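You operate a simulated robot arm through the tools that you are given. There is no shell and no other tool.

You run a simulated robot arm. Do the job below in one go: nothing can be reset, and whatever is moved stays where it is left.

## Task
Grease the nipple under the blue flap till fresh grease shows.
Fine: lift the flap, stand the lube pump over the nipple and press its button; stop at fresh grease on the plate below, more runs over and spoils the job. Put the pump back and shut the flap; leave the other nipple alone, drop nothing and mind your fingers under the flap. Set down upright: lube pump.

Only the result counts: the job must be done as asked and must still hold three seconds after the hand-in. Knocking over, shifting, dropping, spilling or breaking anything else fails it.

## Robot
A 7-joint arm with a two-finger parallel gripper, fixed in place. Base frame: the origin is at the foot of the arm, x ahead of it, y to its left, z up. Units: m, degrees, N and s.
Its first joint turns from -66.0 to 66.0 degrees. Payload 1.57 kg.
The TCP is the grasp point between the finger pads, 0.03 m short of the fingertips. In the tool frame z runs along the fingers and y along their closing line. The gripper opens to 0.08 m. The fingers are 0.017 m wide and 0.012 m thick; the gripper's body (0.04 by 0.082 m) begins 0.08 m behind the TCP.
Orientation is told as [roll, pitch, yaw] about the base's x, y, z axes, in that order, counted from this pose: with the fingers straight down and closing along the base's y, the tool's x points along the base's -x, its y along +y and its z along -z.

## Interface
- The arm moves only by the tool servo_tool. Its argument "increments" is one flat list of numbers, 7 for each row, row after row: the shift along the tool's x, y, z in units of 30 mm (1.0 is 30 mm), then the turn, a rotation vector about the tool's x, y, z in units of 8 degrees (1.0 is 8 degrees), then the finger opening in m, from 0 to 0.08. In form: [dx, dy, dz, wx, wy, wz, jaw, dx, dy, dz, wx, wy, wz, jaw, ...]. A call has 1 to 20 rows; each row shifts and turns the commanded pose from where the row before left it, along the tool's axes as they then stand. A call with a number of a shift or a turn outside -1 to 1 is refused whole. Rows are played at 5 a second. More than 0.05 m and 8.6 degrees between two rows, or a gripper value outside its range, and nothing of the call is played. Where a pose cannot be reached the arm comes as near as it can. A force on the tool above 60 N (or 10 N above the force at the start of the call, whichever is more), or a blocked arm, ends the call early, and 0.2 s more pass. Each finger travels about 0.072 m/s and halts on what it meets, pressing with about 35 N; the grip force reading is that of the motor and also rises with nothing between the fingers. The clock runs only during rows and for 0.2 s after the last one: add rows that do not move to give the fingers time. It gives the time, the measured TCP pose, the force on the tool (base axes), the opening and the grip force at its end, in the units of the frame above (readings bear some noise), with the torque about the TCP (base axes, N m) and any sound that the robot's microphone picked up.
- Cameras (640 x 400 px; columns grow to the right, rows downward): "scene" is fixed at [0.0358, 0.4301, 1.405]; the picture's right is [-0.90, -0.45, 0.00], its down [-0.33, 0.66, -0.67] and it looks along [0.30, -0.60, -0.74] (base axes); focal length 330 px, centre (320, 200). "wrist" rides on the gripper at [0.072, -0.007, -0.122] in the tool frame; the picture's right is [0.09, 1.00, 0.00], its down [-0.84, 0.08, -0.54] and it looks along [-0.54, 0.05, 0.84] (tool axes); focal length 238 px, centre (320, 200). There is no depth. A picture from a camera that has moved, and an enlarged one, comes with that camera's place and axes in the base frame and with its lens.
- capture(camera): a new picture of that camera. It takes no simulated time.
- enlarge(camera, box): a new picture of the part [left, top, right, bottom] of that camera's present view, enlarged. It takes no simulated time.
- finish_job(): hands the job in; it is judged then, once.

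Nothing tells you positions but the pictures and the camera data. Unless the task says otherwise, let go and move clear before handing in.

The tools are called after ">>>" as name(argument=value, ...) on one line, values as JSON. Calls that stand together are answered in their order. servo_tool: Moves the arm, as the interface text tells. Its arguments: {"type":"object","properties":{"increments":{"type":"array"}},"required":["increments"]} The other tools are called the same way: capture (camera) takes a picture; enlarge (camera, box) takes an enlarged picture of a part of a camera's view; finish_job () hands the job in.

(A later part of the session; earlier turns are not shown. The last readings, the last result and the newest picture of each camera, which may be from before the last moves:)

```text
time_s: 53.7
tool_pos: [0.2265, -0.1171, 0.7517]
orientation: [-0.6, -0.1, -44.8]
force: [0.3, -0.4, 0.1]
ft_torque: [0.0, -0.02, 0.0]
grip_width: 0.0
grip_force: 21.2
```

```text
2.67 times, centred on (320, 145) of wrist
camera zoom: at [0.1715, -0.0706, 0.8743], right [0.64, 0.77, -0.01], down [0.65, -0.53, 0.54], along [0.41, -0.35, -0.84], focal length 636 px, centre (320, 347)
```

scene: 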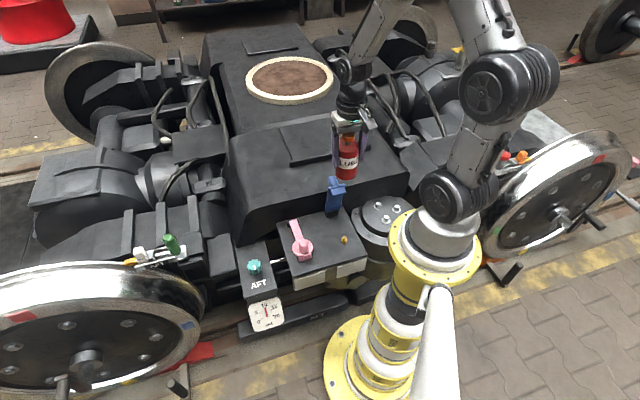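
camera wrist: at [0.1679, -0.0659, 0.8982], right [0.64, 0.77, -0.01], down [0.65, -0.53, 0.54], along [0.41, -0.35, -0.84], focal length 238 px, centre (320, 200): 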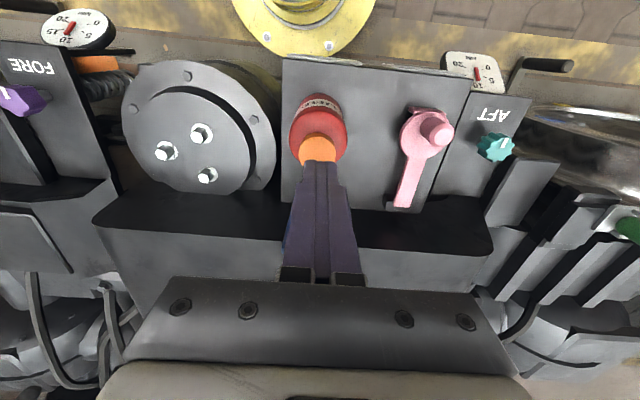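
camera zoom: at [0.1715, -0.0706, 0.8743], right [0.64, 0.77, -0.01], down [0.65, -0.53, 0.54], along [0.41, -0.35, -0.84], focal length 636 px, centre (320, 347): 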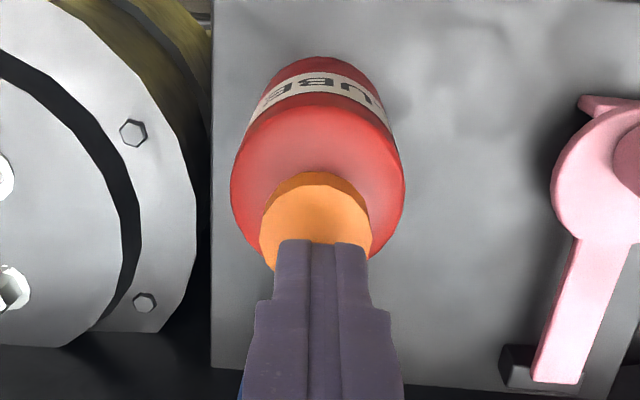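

The tips are centred over the button, about 1 cm above. I approach in small steps until contact.

>>> servo_tool(increments=[0, 0, 0.15, 0, 0, 0, 0.0, 0, 0, 0.1, 0, 0, 0, 0.0])

>>> enlarge(camera="scene", box=[310, 190, 380, 235])

```text
time_s: 54.3
tool_pos: [0.2257, -0.1179, 0.7435]
orientation: [-0.6, 0.0, -44.8]
force: [-0.4, 0.0, -0.1]
ft_torque: [0.0, -0.03, 0.0]
grip_width: 0.0
grip_force: 20.9
```

```text
8.89 times, centred on (345, 212) of scene
camera zoom: at [0.0358, 0.4301, 1.405], right [-0.9, -0.45, 0.0], down [-0.33, 0.66, -0.67], along [0.3, -0.6, -0.74], focal length 2935 px, centre (98, 89)
```

zoom: 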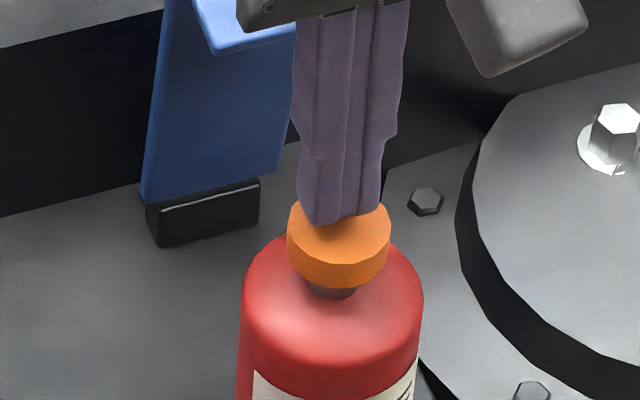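

>>> servo_tool(increments=[0, 0, 0.1, 0, 0, 0, 0.0])

```text
time_s: 54.7
tool_pos: [0.2275, -0.1175, 0.742]
orientation: [-0.6, -0.1, -44.7]
force: [0.0, 0.1, -0.3]
ft_torque: [0.01, 0.01, 0.0]
grip_width: 0.0
grip_force: 21.3
```

No contact yet. One more small step.

>>> servo_tool(increments=[0, 0, 0.08, 0, 0, 0, 0.0])

>>> enlarge(camera="scene", box=[310, 190, 380, 235])

```text
time_s: 55.1
tool_pos: [0.2244, -0.1181, 0.7406]
orientation: [-0.7, 0.0, -44.8]
force: [0.5, -0.5, -0.5]
ft_torque: [0.02, 0.03, 0.01]
grip_width: 0.0001
grip_force: 21.4
```

```text
8.89 times, centred on (345, 212) of scene
camera zoom: at [0.0358, 0.4301, 1.405], right [-0.9, -0.45, 0.0], down [-0.33, 0.66, -0.67], along [0.3, -0.6, -0.74], focal length 2935 px, centre (98, 89)
```

zoom: 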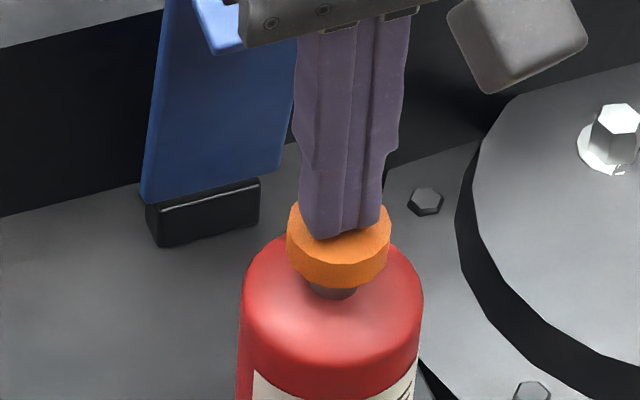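

Almost touching. Small steps of 1.5 mm now.

>>> servo_tool(increments=[0, 0, 0.05, 0, 0, 0, 0.0])

```text
time_s: 55.5
tool_pos: [0.2243, -0.1174, 0.7384]
orientation: [-0.6, 0.0, -44.7]
force: [0.2, 0.1, 0.8]
ft_torque: [-0.01, -0.02, 0.04]
grip_width: 0.0003
grip_force: 21.4
```

>>> servo_tool(increments=[0, 0, 0.05, 0, 0, 0, 0.0])

```text
time_s: 55.9
tool_pos: [0.2244, -0.1175, 0.7373]
orientation: [-0.6, 0.0, -44.8]
force: [-0.3, -0.4, 1.1]
ft_torque: [-0.03, 0.02, 0.0]
grip_width: 0.0
grip_force: 21.6
```

>>> servo_tool(increments=[0, 0, 0.05, 0, 0, 0, 0.0])

>>> enlarge(camera="scene", box=[310, 190, 380, 235])

>>> enlarge(camera="scene", box=[280, 240, 380, 302])

```text
time_s: 56.3
tool_pos: [0.225, -0.118, 0.7363]
orientation: [-0.6, -0.2, -44.8]
force: [1.1, 0.0, 0.7]
ft_torque: [-0.01, -0.02, 0.03]
grip_width: 0.0
grip_force: 21.4
```

```text
8.89 times, centred on (345, 212) of scene
camera zoom: at [0.0358, 0.4301, 1.405], right [-0.9, -0.45, 0.0], down [-0.33, 0.66, -0.67], along [0.3, -0.6, -0.74], focal length 2935 px, centre (98, 89)
```

zoom: 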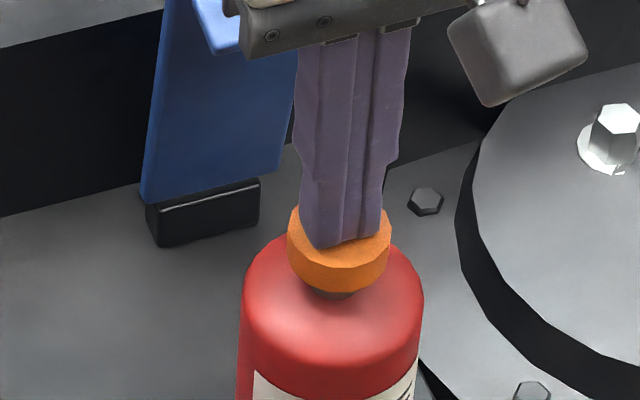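

```text
6.40 times, centred on (330, 271) of scene
camera zoom: at [0.0358, 0.4301, 1.405], right [-0.9, -0.45, 0.0], down [-0.33, 0.66, -0.67], along [0.3, -0.6, -0.74], focal length 2113 px, centre (256, -254)
```

zoom: 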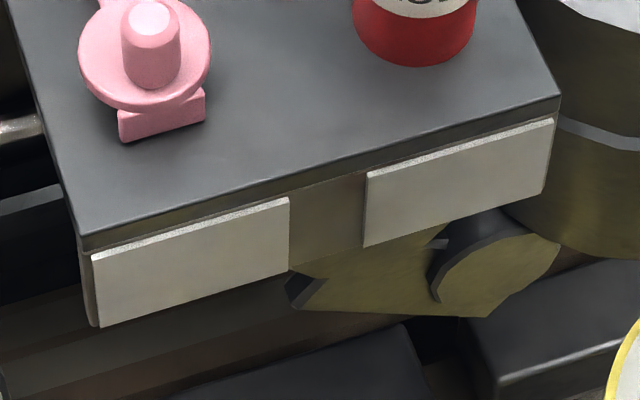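

The button has begun to sink slightly (light spring) and the plate is still clean. I press on in small steps, checking the plate each time.

>>> servo_tool(increments=[0, 0, 0.05, 0, 0, 0, 0.0])

>>> enlarge(camera="scene", box=[280, 240, 380, 302])

```text
time_s: 56.7
tool_pos: [0.224, -0.1162, 0.7348]
orientation: [-0.5, -0.1, -44.8]
force: [0.6, -1.3, 1.2]
ft_torque: [0.02, -0.01, 0.0]
grip_width: 0.0003
grip_force: 21.1
```

```text
6.40 times, centred on (330, 271) of scene
camera zoom: at [0.0358, 0.4301, 1.405], right [-0.9, -0.45, 0.0], down [-0.33, 0.66, -0.67], along [0.3, -0.6, -0.74], focal length 2113 px, centre (256, -254)
```

zoom: 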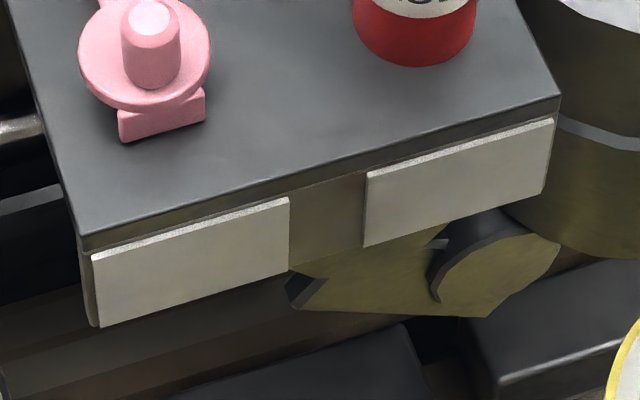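

>>> servo_tool(increments=[0, 0, 0.05, 0, 0, 0, 0.0])

>>> enlarge(camera="scene", box=[280, 240, 380, 302])

>>> enlarge(camera="scene", box=[310, 190, 380, 235])

```text
time_s: 57.1
tool_pos: [0.2251, -0.1168, 0.7334]
orientation: [-0.5, 0.0, -44.8]
force: [1.4, 0.0, 0.7]
ft_torque: [0.03, -0.05, 0.0]
grip_width: 0.0002
grip_force: 21.3
```

```text
6.40 times, centred on (330, 271) of scene
camera zoom: at [0.0358, 0.4301, 1.405], right [-0.9, -0.45, 0.0], down [-0.33, 0.66, -0.67], along [0.3, -0.6, -0.74], focal length 2113 px, centre (256, -254)
```

zoom: 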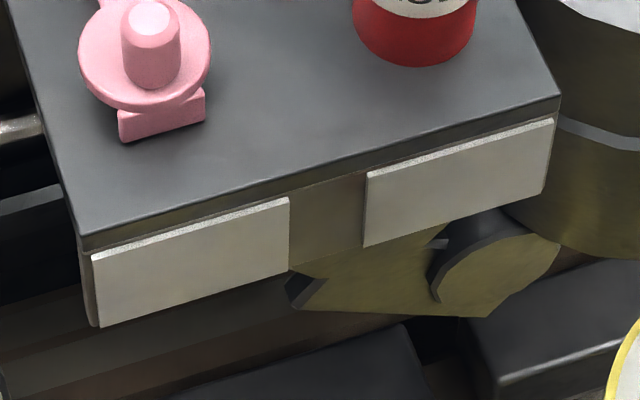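

```text
8.89 times, centred on (345, 212) of scene
camera zoom: at [0.0358, 0.4301, 1.405], right [-0.9, -0.45, 0.0], down [-0.33, 0.66, -0.67], along [0.3, -0.6, -0.74], focal length 2935 px, centre (98, 89)
```

zoom: 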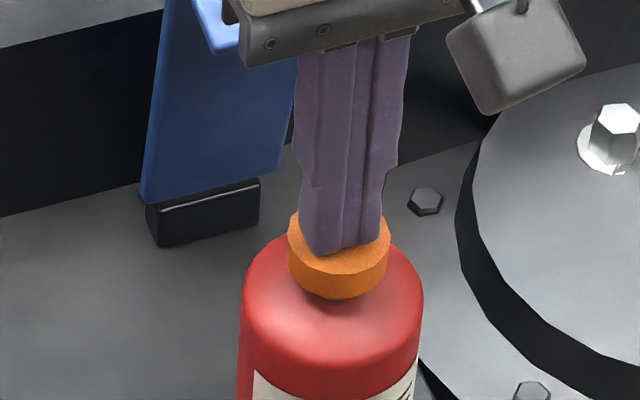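

The button is sinking with light force; the plate is still clean. Next step.

>>> servo_tool(increments=[0, 0, 0.05, 0, 0, 0, 0.0])

>>> enlarge(camera="scene", box=[280, 240, 380, 302])

```text
time_s: 57.5
tool_pos: [0.2243, -0.1176, 0.7314]
orientation: [-0.7, -0.1, -44.8]
force: [0.3, 1.3, 2.6]
ft_torque: [0.01, 0.0, 0.0]
grip_width: 0.0001
grip_force: 21.1
```

```text
6.40 times, centred on (330, 271) of scene
camera zoom: at [0.0358, 0.4301, 1.405], right [-0.9, -0.45, 0.0], down [-0.33, 0.66, -0.67], along [0.3, -0.6, -0.74], focal length 2113 px, centre (256, -254)
```

zoom: 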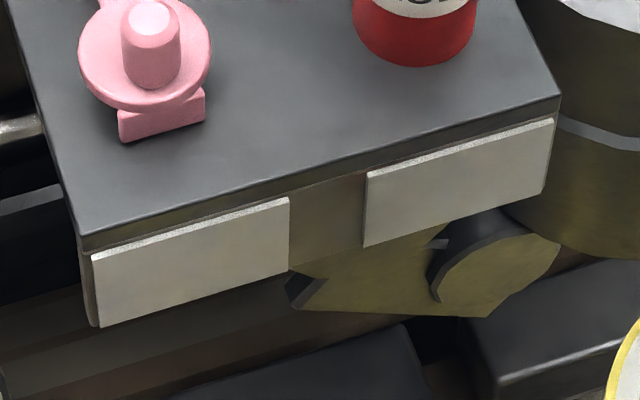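

>>> servo_tool(increments=[0, 0, 0.05, 0, 0, 0, 0.0])

>>> enlarge(camera="scene", box=[280, 240, 380, 302])

>>> enlarge(camera="scene", box=[310, 190, 380, 235])

```text
time_s: 57.9
tool_pos: [0.2253, -0.1177, 0.7298]
orientation: [-0.7, 0.0, -44.8]
force: [-0.1, 1.8, 2.3]
ft_torque: [0.07, -0.02, -0.01]
grip_width: 0.0
grip_force: 20.8
```

```text
6.40 times, centred on (330, 271) of scene
camera zoom: at [0.0358, 0.4302, 1.405], right [-0.9, -0.45, 0.0], down [-0.33, 0.66, -0.67], along [0.3, -0.6, -0.74], focal length 2113 px, centre (256, -254)
```

zoom: 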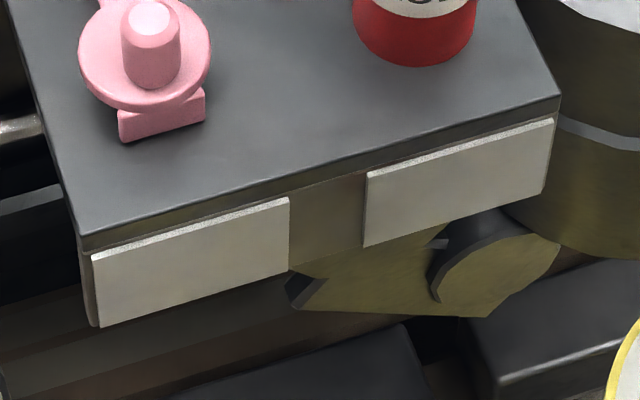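

```text
8.89 times, centred on (345, 212) of scene
camera zoom: at [0.0358, 0.4302, 1.405], right [-0.9, -0.45, 0.0], down [-0.33, 0.66, -0.67], along [0.3, -0.6, -0.74], focal length 2935 px, centre (98, 89)
```

zoom: 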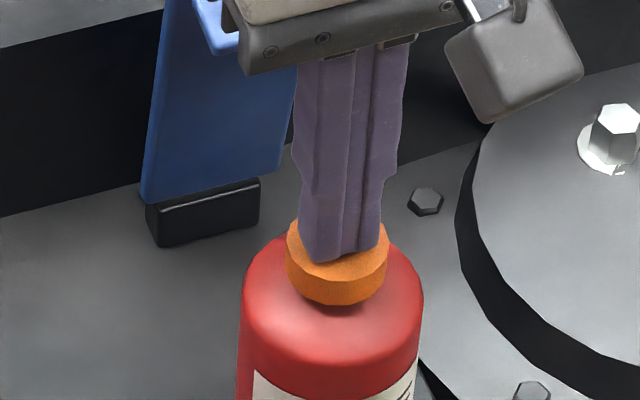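

Still sinking, 2 N, plate clean. Continue.

>>> servo_tool(increments=[0, 0, 0.05, 0, 0, 0, 0.0])

>>> enlarge(camera="scene", box=[280, 240, 380, 302])

```text
time_s: 58.3
tool_pos: [0.2246, -0.1175, 0.728]
orientation: [-0.6, 0.0, -44.8]
force: [-0.2, 0.6, 1.9]
ft_torque: [0.09, 0.02, 0.01]
grip_width: 0.0001
grip_force: 21.3
```

```text
6.40 times, centred on (330, 271) of scene
camera zoom: at [0.0358, 0.4302, 1.405], right [-0.9, -0.45, 0.0], down [-0.33, 0.66, -0.67], along [0.3, -0.6, -0.74], focal length 2113 px, centre (256, -254)
```

zoom: 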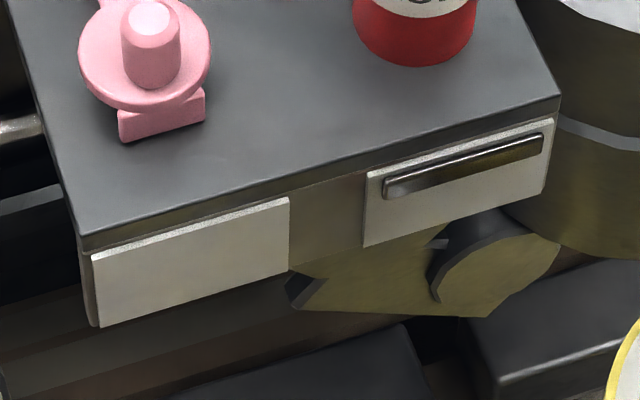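

A dark strand has appeared on the plate. I'll look closely to see whether it's old (dark) or fresh grease.

>>> enlarge(camera="scene", box=[333, 255, 373, 282])

>>> capture(camera="scene")

```text
14.81 times, centred on (353, 268) of scene
camera zoom: at [0.0358, 0.4302, 1.405], right [-0.9, -0.45, 0.0], down [-0.33, 0.66, -0.67], along [0.3, -0.6, -0.74], focal length 4892 px, centre (-169, -815)
```

zoom: 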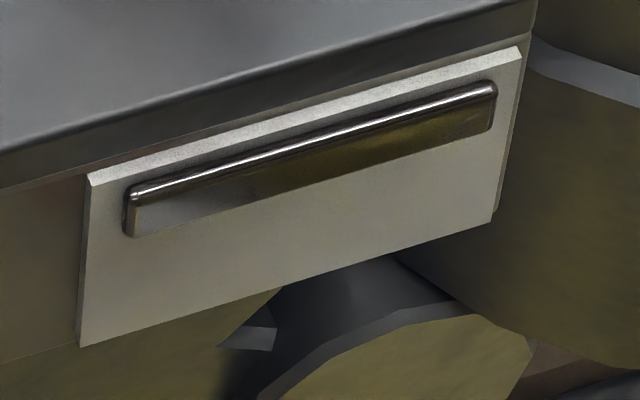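

```text
taken
```

scene: 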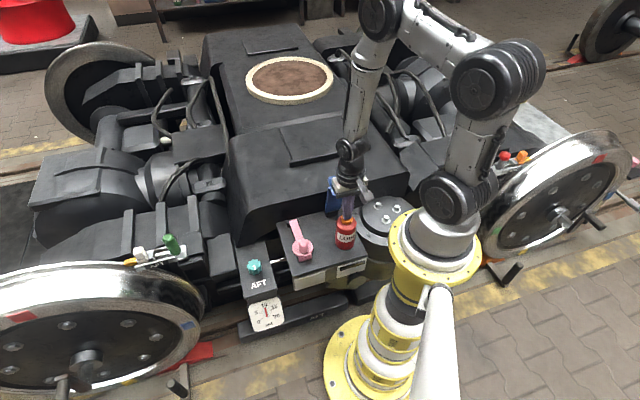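

The strand looks dark and glossy, likely old grease pushed out first, but I must be sure. I release the button and bring the wrist camera closer to the plate.

>>> servo_tool(increments=[0, 0, -0.5, 0, 0, 0, 0.0, 0, 0, -0.8, 0, 0, 0, 0.0])

>>> enlarge(camera="scene", box=[280, 240, 380, 302])

>>> enlarge(camera="scene", box=[290, 170, 390, 260])

```text
time_s: 58.9
tool_pos: [0.2246, -0.1171, 0.7663]
orientation: [-0.5, -0.1, -44.7]
force: [0.0, 0.7, 0.6]
ft_torque: [-0.04, -0.01, 0.0]
grip_width: 0.0
grip_force: 21.0
```

```text
6.40 times, centred on (330, 271) of scene
camera zoom: at [0.0358, 0.4301, 1.405], right [-0.9, -0.45, 0.0], down [-0.33, 0.66, -0.67], along [0.3, -0.6, -0.74], focal length 2113 px, centre (256, -254)
```

zoom: 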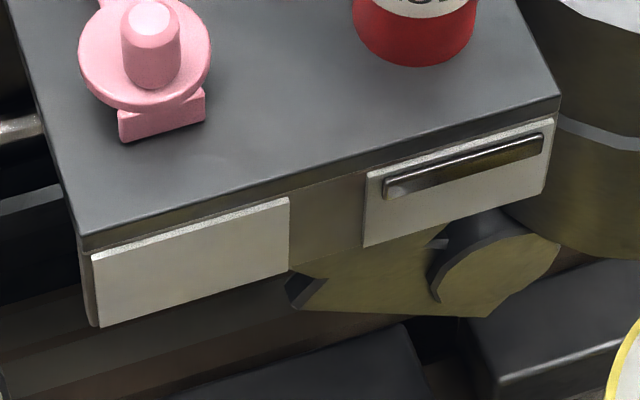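

```text
4.44 times, centred on (340, 215) of scene
camera zoom: at [0.0358, 0.4301, 1.405], right [-0.9, -0.45, 0.0], down [-0.33, 0.66, -0.67], along [0.3, -0.6, -0.74], focal length 1468 px, centre (231, 133)
```

zoom: 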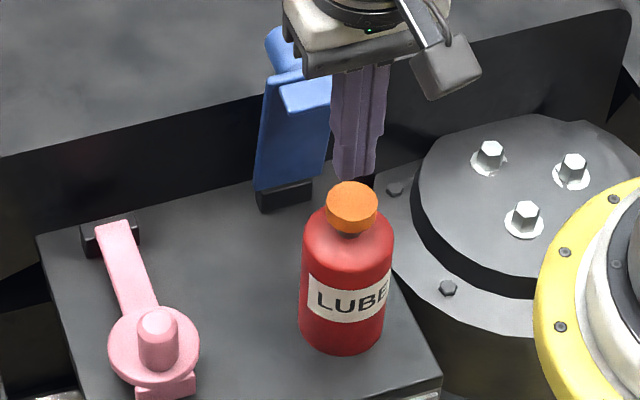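

The button sprang back and the dark bead remains; it is dark, old-looking grease, so fresh grease hasn't shown yet. I press once more to exactly the same depth and look again.

>>> servo_tool(increments=[0, 0, 0.5, 0, 0, 0, 0.0, 0, 0, 0.4, 0, 0, 0, 0.0, 0, 0, 0.2, 0, 0, 0, 0.0, 0, 0, 0.1, 0, 0, 0, 0.0, 0, 0, 0.05, 0, 0, 0, 0.0, 0, 0, 0.05, 0, 0, 0, 0.0])

>>> enlarge(camera="scene", box=[280, 240, 380, 302])

>>> enlarge(camera="scene", box=[333, 255, 373, 282])

```text
time_s: 60.3
tool_pos: [0.224, -0.1177, 0.7285]
orientation: [-0.6, 0.0, -44.9]
force: [0.0, 0.1, 3.7]
ft_torque: [-0.04, 0.01, 0.0]
grip_width: 0.0001
grip_force: 21.2
```

```text
6.40 times, centred on (330, 271) of scene
camera zoom: at [0.0358, 0.4301, 1.405], right [-0.9, -0.45, 0.0], down [-0.33, 0.66, -0.67], along [0.3, -0.6, -0.74], focal length 2113 px, centre (256, -254)
```

zoom: 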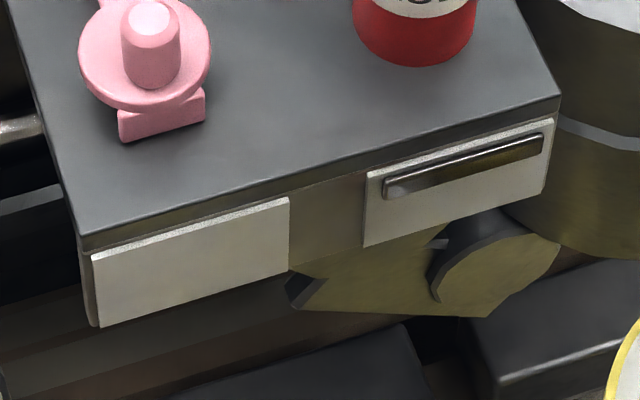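

```text
14.81 times, centred on (353, 268) of scene
camera zoom: at [0.0358, 0.4301, 1.405], right [-0.9, -0.45, 0.0], down [-0.33, 0.66, -0.67], along [0.3, -0.6, -0.74], focal length 4892 px, centre (-169, -815)
```

zoom: 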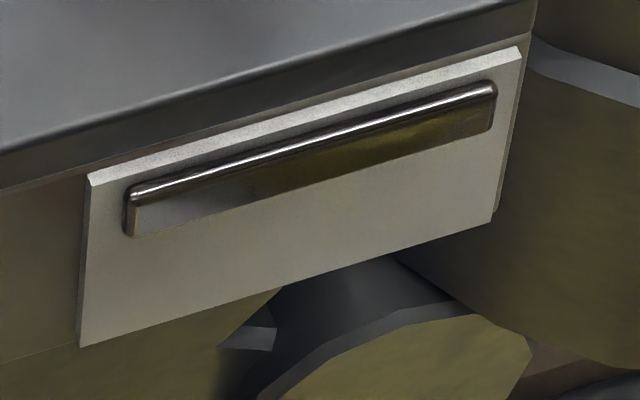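

No change yet. It may need a hair more depth, so I go 1 mm further and look.

>>> servo_tool(increments=[0, 0, 0.03, 0, 0, 0, 0.0])

>>> enlarge(camera="scene", box=[280, 240, 380, 302])

>>> enlarge(camera="scene", box=[310, 190, 380, 235])

```text
time_s: 60.7
tool_pos: [0.2242, -0.1186, 0.7278]
orientation: [-0.6, 0.0, -44.8]
force: [0.0, 1.8, 3.3]
ft_torque: [0.06, 0.0, -0.01]
grip_width: 0.0
grip_force: 21.5
```

```text
6.40 times, centred on (330, 271) of scene
camera zoom: at [0.0358, 0.4302, 1.405], right [-0.9, -0.45, 0.0], down [-0.33, 0.66, -0.67], along [0.3, -0.6, -0.74], focal length 2113 px, centre (256, -254)
```

zoom: 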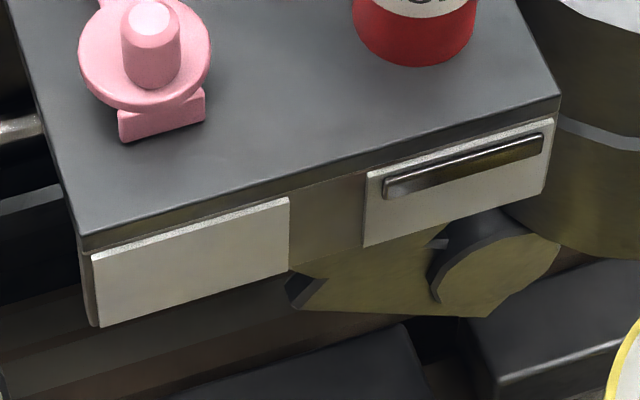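

```text
8.89 times, centred on (345, 212) of scene
camera zoom: at [0.0358, 0.4302, 1.405], right [-0.9, -0.45, 0.0], down [-0.33, 0.66, -0.67], along [0.3, -0.6, -0.74], focal length 2935 px, centre (98, 89)
```

zoom: 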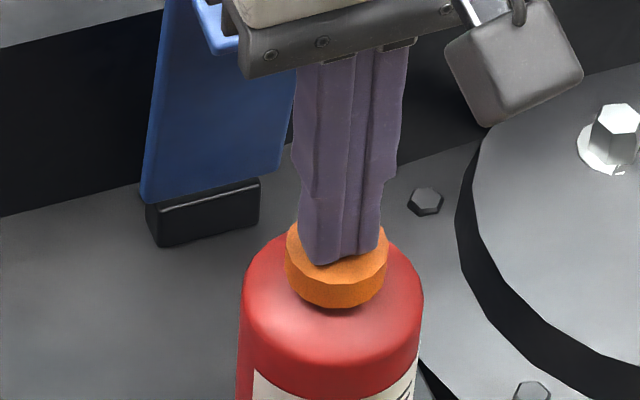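

>>> servo_tool(increments=[0, 0, 0.03, 0, 0, 0, 0.0])

>>> enlarge(camera="scene", box=[280, 240, 380, 302])

>>> enlarge(camera="scene", box=[310, 190, 380, 235])

```text
time_s: 61.1
tool_pos: [0.2245, -0.1176, 0.7275]
orientation: [-0.5, 0.0, -44.8]
force: [-0.6, 0.9, 3.1]
ft_torque: [0.05, -0.01, -0.02]
grip_width: 0.0001
grip_force: 21.6
```

```text
6.40 times, centred on (330, 271) of scene
camera zoom: at [0.0358, 0.4301, 1.405], right [-0.9, -0.45, 0.0], down [-0.33, 0.66, -0.67], along [0.3, -0.6, -0.74], focal length 2113 px, centre (256, -254)
```

zoom: 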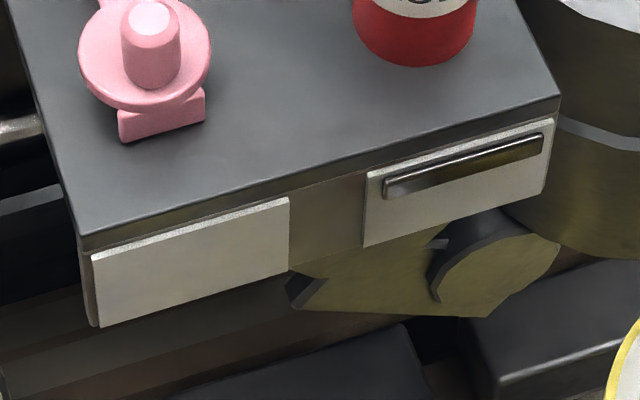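

```text
8.89 times, centred on (345, 212) of scene
camera zoom: at [0.0358, 0.4301, 1.405], right [-0.9, -0.45, 0.0], down [-0.33, 0.66, -0.67], along [0.3, -0.6, -0.74], focal length 2935 px, centre (98, 89)
```

zoom: 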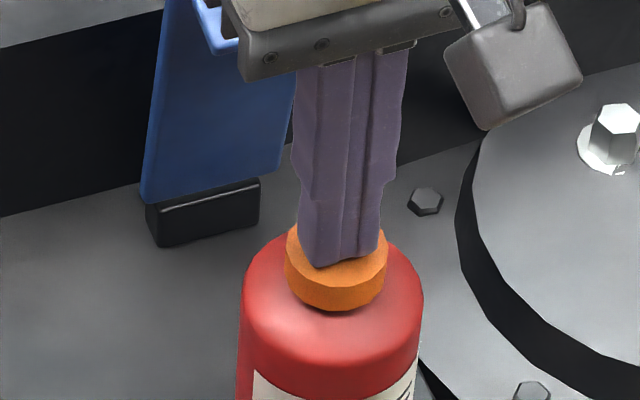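

The plate is unchanged with the button fully at depth, so this stroke pushed nothing visibly new. I release fully and make another stroke.

>>> servo_tool(increments=[0, 0, -0.5, 0, 0, 0, 0.0, 0, 0, -0.8, 0, 0, 0, 0.0, 0, 0, 0, 0, 0, 0, 0.0])

>>> enlarge(camera="scene", box=[280, 240, 380, 302])

>>> enlarge(camera="scene", box=[310, 190, 380, 235])

```text
time_s: 61.9
tool_pos: [0.2238, -0.1163, 0.7645]
orientation: [-0.7, 0.0, -44.7]
force: [-0.3, 0.0, 0.0]
ft_torque: [0.03, -0.02, 0.02]
grip_width: 0.0
grip_force: 21.4
```

```text
6.40 times, centred on (330, 271) of scene
camera zoom: at [0.0358, 0.4301, 1.405], right [-0.9, -0.45, 0.0], down [-0.33, 0.66, -0.67], along [0.3, -0.6, -0.74], focal length 2113 px, centre (256, -254)
```

zoom: 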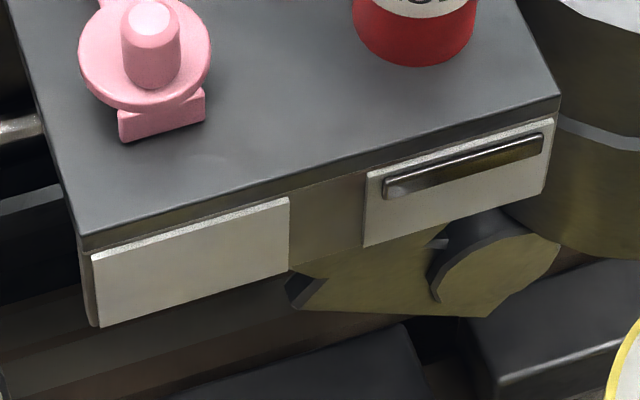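

```text
8.89 times, centred on (345, 212) of scene
camera zoom: at [0.0358, 0.4301, 1.405], right [-0.9, -0.45, 0.0], down [-0.33, 0.66, -0.67], along [0.3, -0.6, -0.74], focal length 2935 px, centre (98, 89)
```

zoom: 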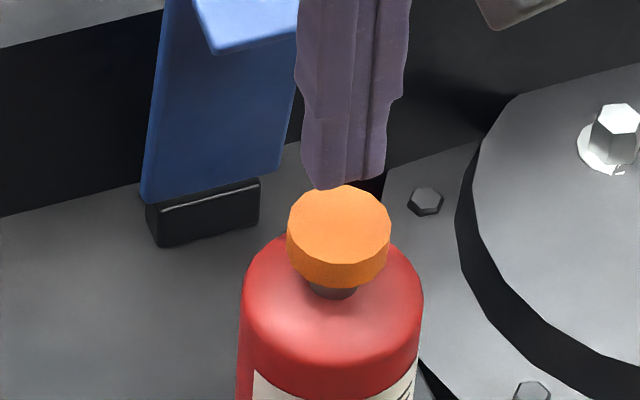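

Released; the pump stands well. Third stroke now.

>>> servo_tool(increments=[0, 0, 0.5, 0, 0, 0, 0.0, 0, 0, 0.4, 0, 0, 0, 0.0, 0, 0, 0.2, 0, 0, 0, 0.0, 0, 0, 0.1, 0, 0, 0, 0.0, 0, 0, 0.05, 0, 0, 0, 0.0, 0, 0, 0.05, 0, 0, 0, 0.0])

>>> enlarge(camera="scene", box=[280, 240, 380, 302])

>>> enlarge(camera="scene", box=[333, 255, 373, 282])

```text
time_s: 63.3
tool_pos: [0.2234, -0.1171, 0.7258]
orientation: [-0.6, 0.1, -44.8]
force: [-1.0, 2.1, 3.3]
ft_torque: [0.06, 0.04, -0.02]
grip_width: 0.0
grip_force: 21.5
```

```text
6.40 times, centred on (330, 271) of scene
camera zoom: at [0.0358, 0.4302, 1.405], right [-0.9, -0.45, 0.0], down [-0.33, 0.66, -0.67], along [0.3, -0.6, -0.74], focal length 2113 px, centre (256, -254)
```

zoom: 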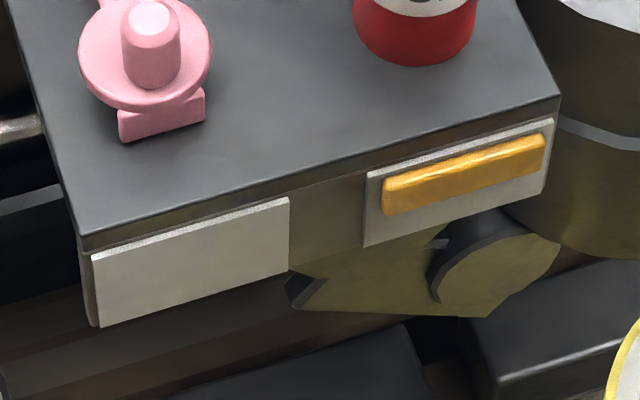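

```text
14.81 times, centred on (353, 268) of scene
camera zoom: at [0.0358, 0.4302, 1.405], right [-0.9, -0.45, 0.0], down [-0.33, 0.66, -0.67], along [0.3, -0.6, -0.74], focal length 4892 px, centre (-169, -815)
```

zoom: 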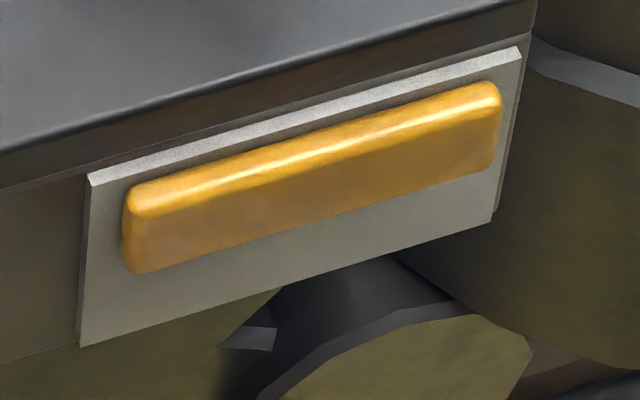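

Fresh amber grease now shows on the plate, so I stop pressing right here. I lift off straight up and open the fingers above the pump.

>>> servo_tool(increments=[0, 0, -0.5, 0, 0, 0, 0.0, 0, 0, -0.8, 0, 0, 0, 0.0, 0, 0, -0.8, 0, 0, 0, 0.0, 0, 0, -0.4, 0, 0, 0, 0.03, 0, 0, 0, 0, 0, 0, 0.06, 0, 0, 0, 0, 0, 0, 0.08, 0, 0, 0, 0, 0, 0, 0.08])

>>> capture(camera="wrist")

>>> enlarge(camera="scene", box=[280, 240, 380, 302])

>>> enlarge(camera="scene", box=[290, 150, 390, 240])

```text
time_s: 64.9
tool_pos: [0.2257, -0.117, 0.8013]
orientation: [-0.6, 0.0, -44.7]
force: [1.5, -0.3, 0.2]
ft_torque: [0.0, 0.01, -0.03]
grip_width: 0.0802
grip_force: 0.0
```

```text
taken
camera wrist: at [0.172, -0.0701, 0.9236], right [0.64, 0.77, -0.01], down [0.65, -0.53, 0.54], along [0.41, -0.35, -0.84], focal length 238 px, centre (320, 200)
```

wrist: 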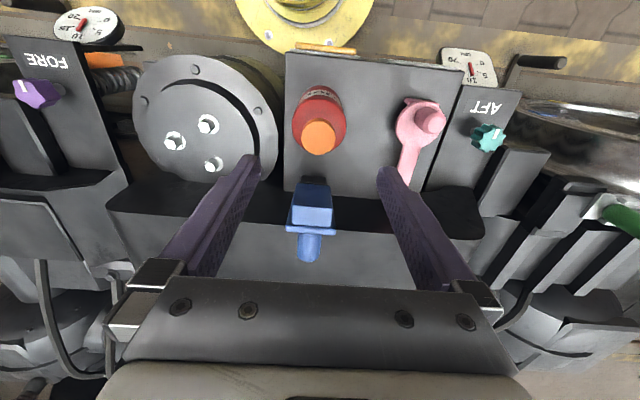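

```text
6.40 times, centred on (330, 271) of scene
camera zoom: at [0.0358, 0.4301, 1.405], right [-0.9, -0.45, 0.0], down [-0.33, 0.66, -0.67], along [0.3, -0.6, -0.74], focal length 2113 px, centre (256, -254)
```

zoom: 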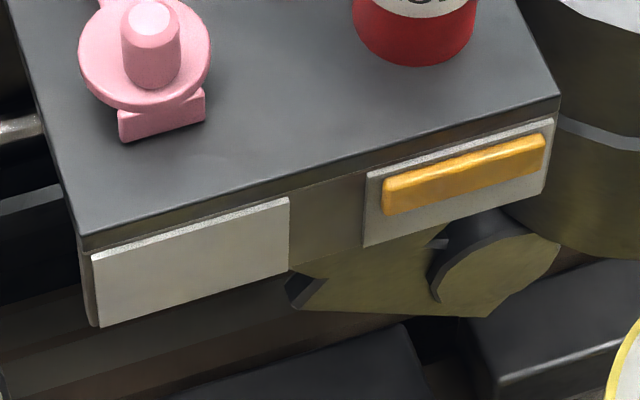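

```text
4.44 times, centred on (340, 195) of scene
camera zoom: at [0.0358, 0.4301, 1.405], right [-0.9, -0.45, 0.0], down [-0.33, 0.66, -0.67], along [0.3, -0.6, -0.74], focal length 1468 px, centre (231, 222)
```

zoom: 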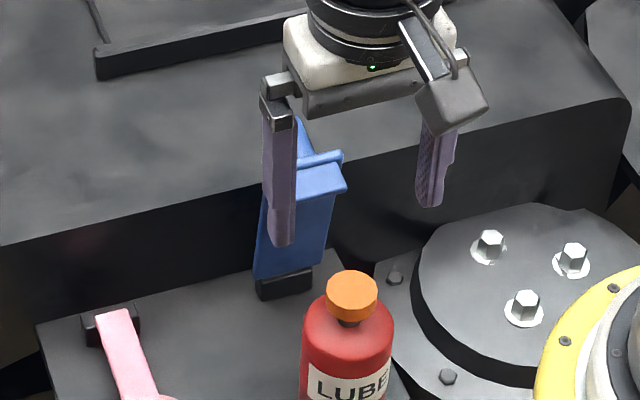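

The grease stays amber, the pump stands upright and the gripper is centred over it. I go down around the pump to regrip it (palm stays 2 cm above the button).

>>> servo_tool(increments=[0, -0.02, 0.4, 0, 0, 0, 0.08, 0, 0, 0.7, 0, 0, 0, 0.08, 0, 0, 0.7, 0, 0, 0, 0.08, 0, 0, 0.7, 0, 0, 0, 0.08, 0, 0, 0.6, 0, 0, 0, 0.08, 0, 0, 0, 0, 0, 0, 0.08])

>>> capture(camera="wrist")

>>> enlarge(camera="scene", box=[290, 170, 390, 260])

```text
time_s: 66.3
tool_pos: [0.2224, -0.1159, 0.7067]
orientation: [-0.6, 0.0, -44.8]
force: [0.5, 0.4, -0.4]
ft_torque: [0.03, -0.01, -0.04]
grip_width: 0.08
grip_force: 0.1
```

```text
taken
camera wrist: at [0.1693, -0.0704, 0.8286], right [0.64, 0.77, -0.01], down [0.65, -0.53, 0.54], along [0.41, -0.35, -0.84], focal length 238 px, centre (320, 200)
```

wrist: 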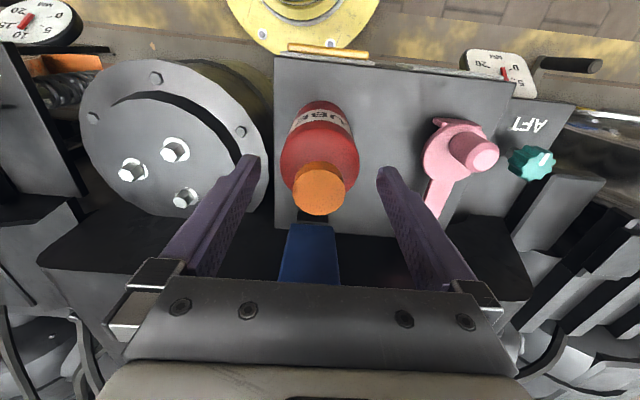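

```text
4.44 times, centred on (340, 215) of scene
camera zoom: at [0.0358, 0.4301, 1.405], right [-0.9, -0.45, 0.0], down [-0.33, 0.66, -0.67], along [0.3, -0.6, -0.74], focal length 1468 px, centre (231, 133)
```

zoom: 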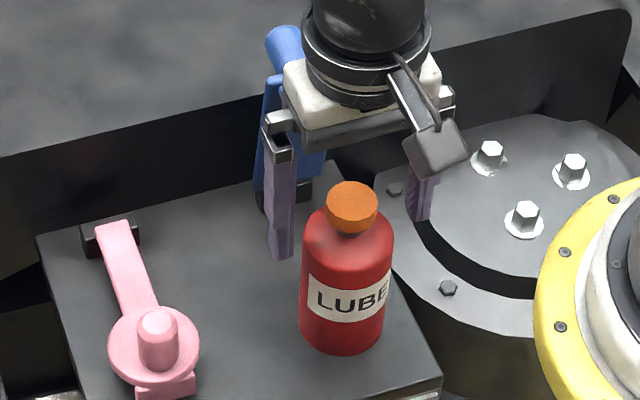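

Aligned within a few mm. I shift 3 mm outward, go down to the grip height and close.

>>> servo_tool(increments=[-0.1, 0, 0.4, 0, 0, 0, 0.08, 0, 0, 0.6, 0, 0, 0, 0.08, 0, 0, 0.6, 0, 0, 0, 0.08, 0, 0, 0, 0, 0, 0, 0.08])

>>> enlarge(camera="scene", box=[290, 170, 390, 260])

>>> capture(camera="wrist")

```text
time_s: 67.3
tool_pos: [0.2255, -0.1188, 0.6579]
orientation: [-0.6, -0.1, -44.8]
force: [0.9, -0.2, 0.4]
ft_torque: [-0.01, 0.0, 0.03]
grip_width: 0.0801
grip_force: 0.0
```

```text
4.44 times, centred on (340, 215) of scene
camera zoom: at [0.0358, 0.4301, 1.405], right [-0.9, -0.45, 0.0], down [-0.33, 0.66, -0.67], along [0.3, -0.6, -0.74], focal length 1468 px, centre (231, 133)
```

zoom: 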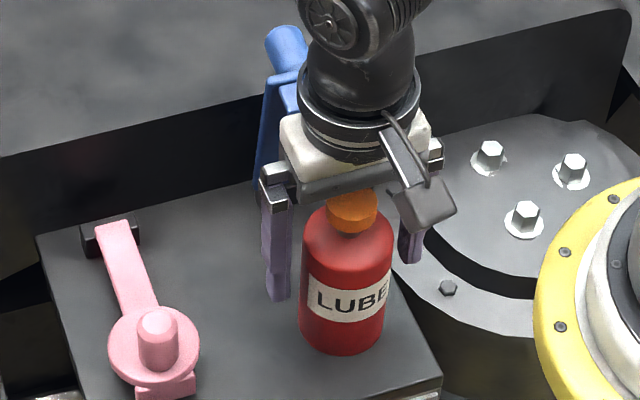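

```text
taken
camera wrist: at [0.1712, -0.0722, 0.7809], right [0.64, 0.77, -0.01], down [0.65, -0.53, 0.54], along [0.41, -0.35, -0.84], focal length 238 px, centre (320, 200)
```

wrist: 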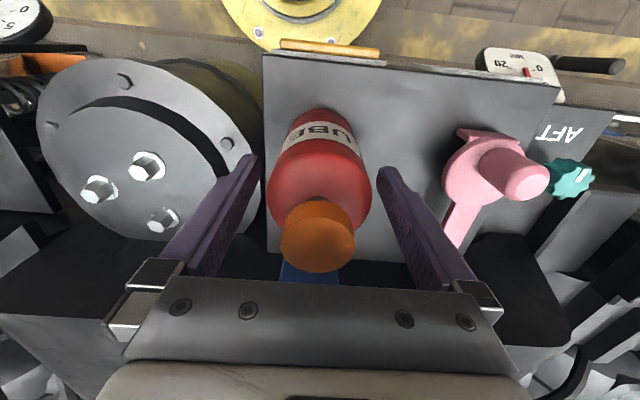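

The fingers straddle the pump, palm clear of the button. I close on it.

>>> servo_tool(increments=[0, 0, 0, 0, 0, 0, 0.06, 0, 0, 0, 0, 0, 0, 0.04, 0, 0, 0, 0, 0, 0, 0.03, 0, 0, 0, 0, 0, 0, 0.03])

>>> capture(camera="wrist")

>>> enlarge(camera="scene", box=[280, 240, 380, 302])

```text
time_s: 68.3
tool_pos: [0.2255, -0.1192, 0.6591]
orientation: [-0.6, 0.0, -44.8]
force: [-0.3, 0.5, 0.0]
ft_torque: [0.11, -0.12, 0.0]
grip_width: 0.0569
grip_force: 34.7
```

```text
taken
camera wrist: at [0.1713, -0.0723, 0.7812], right [0.64, 0.77, -0.01], down [0.65, -0.53, 0.54], along [0.41, -0.35, -0.84], focal length 238 px, centre (320, 200)
```

wrist: 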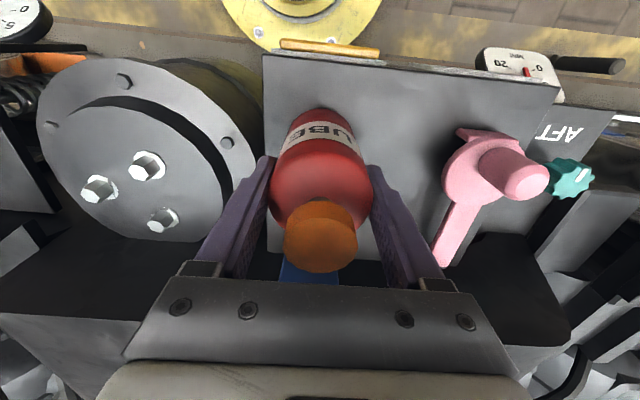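

```text
6.40 times, centred on (330, 271) of scene
camera zoom: at [0.0358, 0.4301, 1.405], right [-0.9, -0.45, 0.0], down [-0.33, 0.66, -0.67], along [0.3, -0.6, -0.74], focal length 2113 px, centre (256, -254)
```

zoom: 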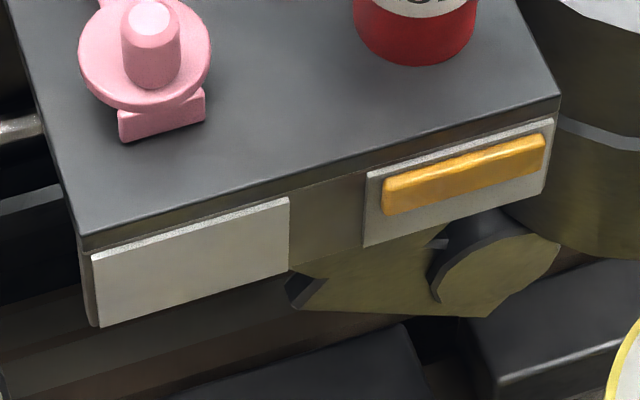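

Gripped again (57 mm). I lift gently and watch for slip.

>>> servo_tool(increments=[0, 0, -0.1, 0, 0, 0, 0.03, 0, 0, -0.1, 0, 0, 0, 0.03, 0, 0, -0.15, 0, 0, 0, 0.03, 0, 0, -0.2, 0, 0, 0, 0.03, 0, 0, -0.25, 0, 0, 0, 0.03, 0, 0, -0.25, 0, 0, 0, 0.03, 0, 0, -0.15, 0, 0, 0, 0.03, 0, 0, 0, 0, 0, 0, 0.03])

>>> capture(camera="wrist")

>>> enlarge(camera="scene", box=[290, 170, 390, 260])

```text
time_s: 70.1
tool_pos: [0.2264, -0.1205, 0.697]
orientation: [-0.7, 0.0, -44.8]
force: [-0.4, 0.5, -2.2]
ft_torque: [0.04, 0.02, 0.03]
grip_width: 0.0567
grip_force: 34.9
```

```text
taken
camera wrist: at [0.1719, -0.073, 0.8181], right [0.64, 0.77, -0.01], down [0.65, -0.53, 0.54], along [0.41, -0.35, -0.84], focal length 238 px, centre (320, 200)
```

wrist: 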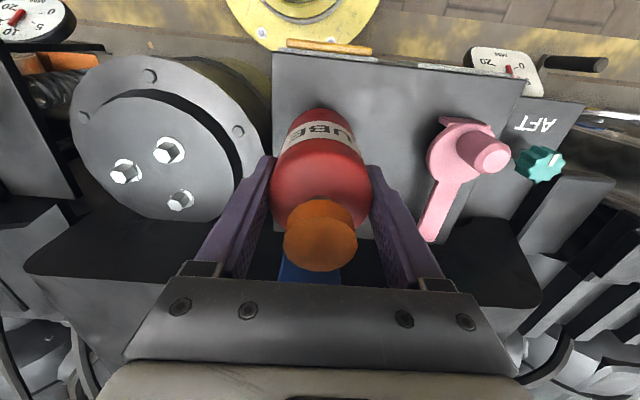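

```text
4.44 times, centred on (340, 215) of scene
camera zoom: at [0.0358, 0.4301, 1.405], right [-0.9, -0.45, 0.0], down [-0.33, 0.66, -0.67], along [0.3, -0.6, -0.74], focal length 1468 px, centre (231, 133)
```

zoom: 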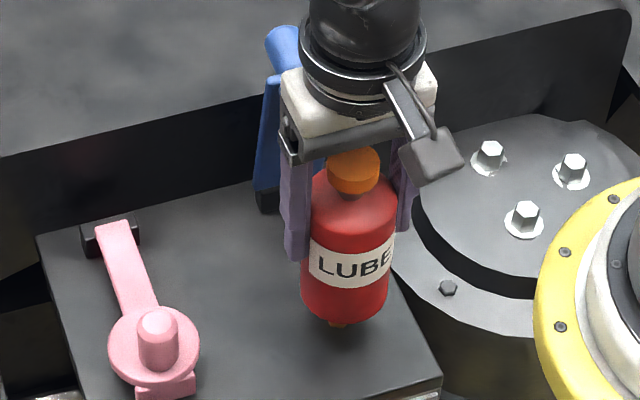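

No slip; the pump comes off the nipple cleanly. I lift it on to travel height.

>>> servo_tool(increments=[0, 0, -0.15, 0, 0, 0, 0.03, 0, 0, -0.25, 0, 0, 0, 0.03, 0, 0, -0.35, 0, 0, 0, 0.03, 0, 0, -0.4, 0, 0, 0, 0.03, 0, 0, -0.4, 0, 0, 0, 0.03, 0, 0, -0.4, 0, 0, 0, 0.03, 0, 0, -0.4, 0, 0, 0, 0.03, 0, 0, -0.4, 0, 0, 0, 0.03, 0, 0, -0.4, 0, 0, 0, 0.03, 0, 0, -0.4, 0, 0, 0, 0.03, 0, 0, -0.4, 0, 0, 0, 0.03, 0, 0, -0.4, 0, 0, 0, 0.03, 0, 0, -0.4, 0, 0, 0, 0.03, 0, 0, -0.4, 0, 0, 0, 0.03, 0, 0, -0.4, 0, 0, 0, 0.03, 0, 0, -0.35, 0, 0, 0, 0.03, 0, 0, -0.25, 0, 0, 0, 0.03, 0, 0, -0.15, 0, 0, 0, 0.03, 0, 0, 0, 0, 0, 0, 0.03])

>>> capture(camera="wrist")

>>> capture(camera="scene")

```text
time_s: 74.1
tool_pos: [0.2268, -0.1191, 0.8855]
orientation: [-0.6, 0.0, -44.9]
force: [-0.9, -0.4, -2.3]
ft_torque: [0.01, 0.0, 0.04]
grip_width: 0.0564
grip_force: 35.1
```

```text
taken
camera wrist: at [0.1731, -0.0725, 1.0074], right [0.64, 0.77, -0.01], down [0.65, -0.53, 0.54], along [0.41, -0.35, -0.84], focal length 238 px, centre (320, 200)
```

wrist: 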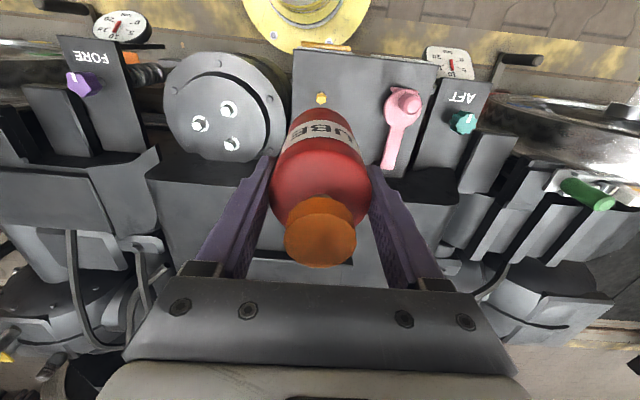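

```text
taken
```

scene: 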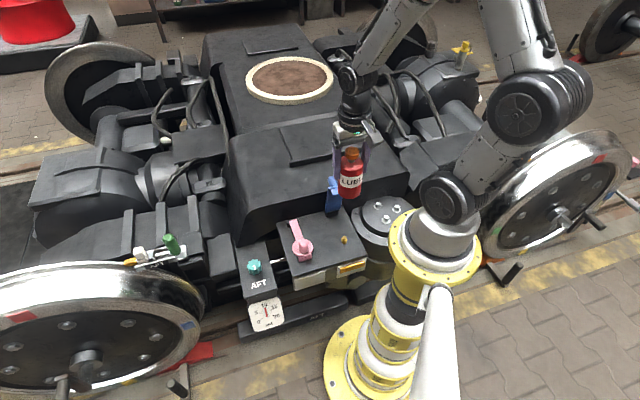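

The pump is held well. I carry it back toward its place at this height.

>>> servo_tool(increments=[-0.2, -0.063, 0, 0, 0, 0, 0.03, -0.35, -0.11, 0, 0, 0, 0, 0.03, -0.5, -0.157, 0, 0, 0, 0, 0.03, -0.62, -0.195, 0, 0, 0, 0, 0.03, -0.62, -0.195, 0, 0, 0, 0, 0.03, -0.62, -0.195, 0, 0, 0, 0, 0.03, -0.62, -0.195, 0, 0, 0, 0, 0.03, -0.62, -0.195, 0, 0, 0, 0, 0.03, -0.62, -0.195, 0, 0, 0, 0, 0.03, -0.62, -0.195, 0, 0, 0, 0, 0.03, -0.62, -0.195, 0, 0, 0, 0, 0.03, -0.62, -0.195, 0, 0, 0, 0, 0.03, -0.62, -0.195, 0, 0, 0, 0, 0.03, -0.62, -0.195, 0, 0, 0, 0, 0.03, -0.62, -0.195, 0, 0, 0, 0, 0.03, -0.62, -0.195, 0, 0, 0, 0, 0.03, -0.62, -0.195, 0, 0, 0, 0, 0.03, -0.5, -0.157, 0, 0, 0, 0, 0.03, -0.35, -0.11, 0, 0, 0, 0, 0.03, -0.2, -0.063, 0, 0, 0, 0, 0.03])

>>> capture(camera="wrist")

>>> capture(camera="scene")

```text
time_s: 78.3
tool_pos: [0.3848, -0.4191, 0.887]
orientation: [-0.6, 0.0, -44.9]
force: [0.8, 0.2, -1.8]
ft_torque: [0.01, -0.01, -0.01]
grip_width: 0.0564
grip_force: 34.8
```

```text
taken
camera wrist: at [0.33, -0.372, 1.0091], right [0.64, 0.77, -0.01], down [0.65, -0.53, 0.54], along [0.41, -0.35, -0.84], focal length 238 px, centre (320, 200)
```

wrist: 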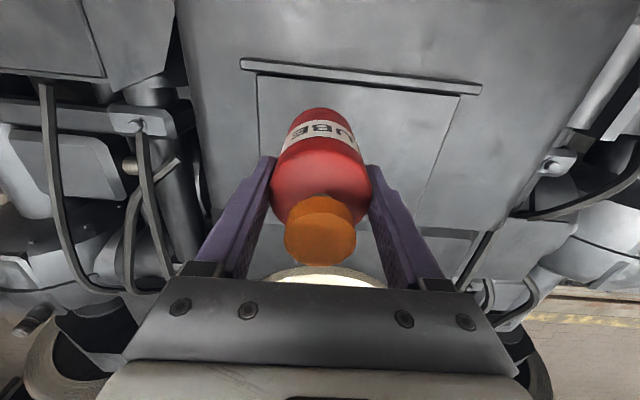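

```text
taken
```

scene: 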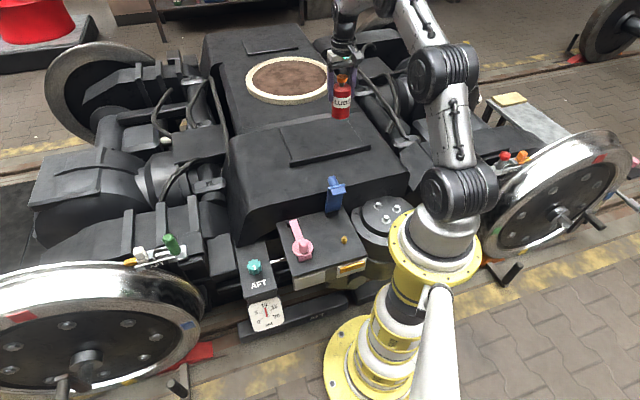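

Nearly above its place. I finish the approach and come down to about 2 cm above the deck.

>>> servo_tool(increments=[-0.2, -0.063, 0, 0, 0, 0, 0.03, -0.35, -0.11, 0, 0, 0, 0, 0.03, -0.28, -0.09, 0, 0, 0, 0, 0.03, -0.15, -0.05, 0, 0, 0, 0, 0.03, 0, 0, 0.2, 0, 0, 0, 0.03, 0, 0, 0.35, 0, 0, 0, 0.03, 0, 0, 0.45, 0, 0, 0, 0.03, 0, 0, 0.45, 0, 0, 0, 0.03, 0, 0, 0.45, 0, 0, 0, 0.03, 0, 0, 0.45, 0, 0, 0, 0.03, 0, 0, 0.45, 0, 0, 0, 0.03, 0, 0, 0.35, 0, 0, 0, 0.03, 0, 0, 0.2, 0, 0, 0, 0.03, 0, 0, 0, 0, 0, 0, 0.03])

>>> capture(camera="wrist")

>>> enlarge(camera="scene", box=[290, 70, 390, 160])

```text
time_s: 81.3
tool_pos: [0.3987, -0.4453, 0.7853]
orientation: [-0.5, 0.0, -44.7]
force: [-0.1, 1.0, -1.6]
ft_torque: [-0.03, -0.03, -0.02]
grip_width: 0.0562
grip_force: 35.0
```

```text
taken
camera wrist: at [0.3446, -0.3997, 0.9082], right [0.64, 0.77, -0.01], down [0.65, -0.53, 0.54], along [0.41, -0.35, -0.84], focal length 238 px, centre (320, 200)
```

wrist: 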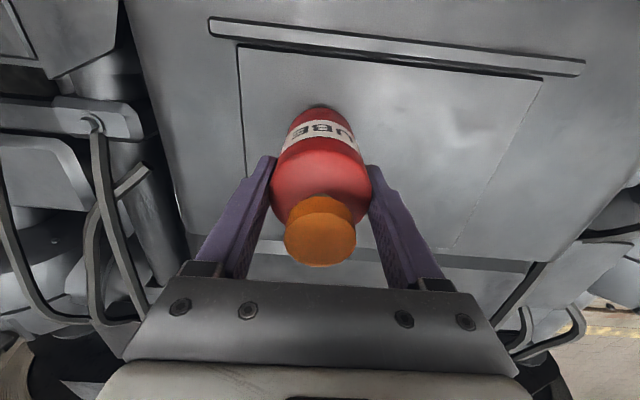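

```text
4.44 times, centred on (340, 115) of scene
camera zoom: at [0.0358, 0.4301, 1.4051], right [-0.9, -0.45, 0.0], down [-0.33, 0.66, -0.67], along [0.3, -0.6, -0.74], focal length 1468 px, centre (231, 578)
```

zoom: 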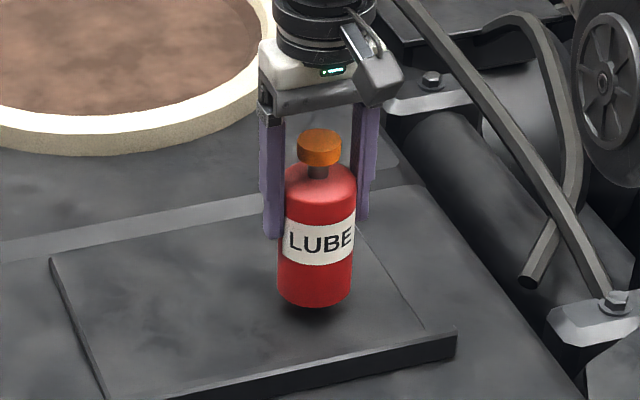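

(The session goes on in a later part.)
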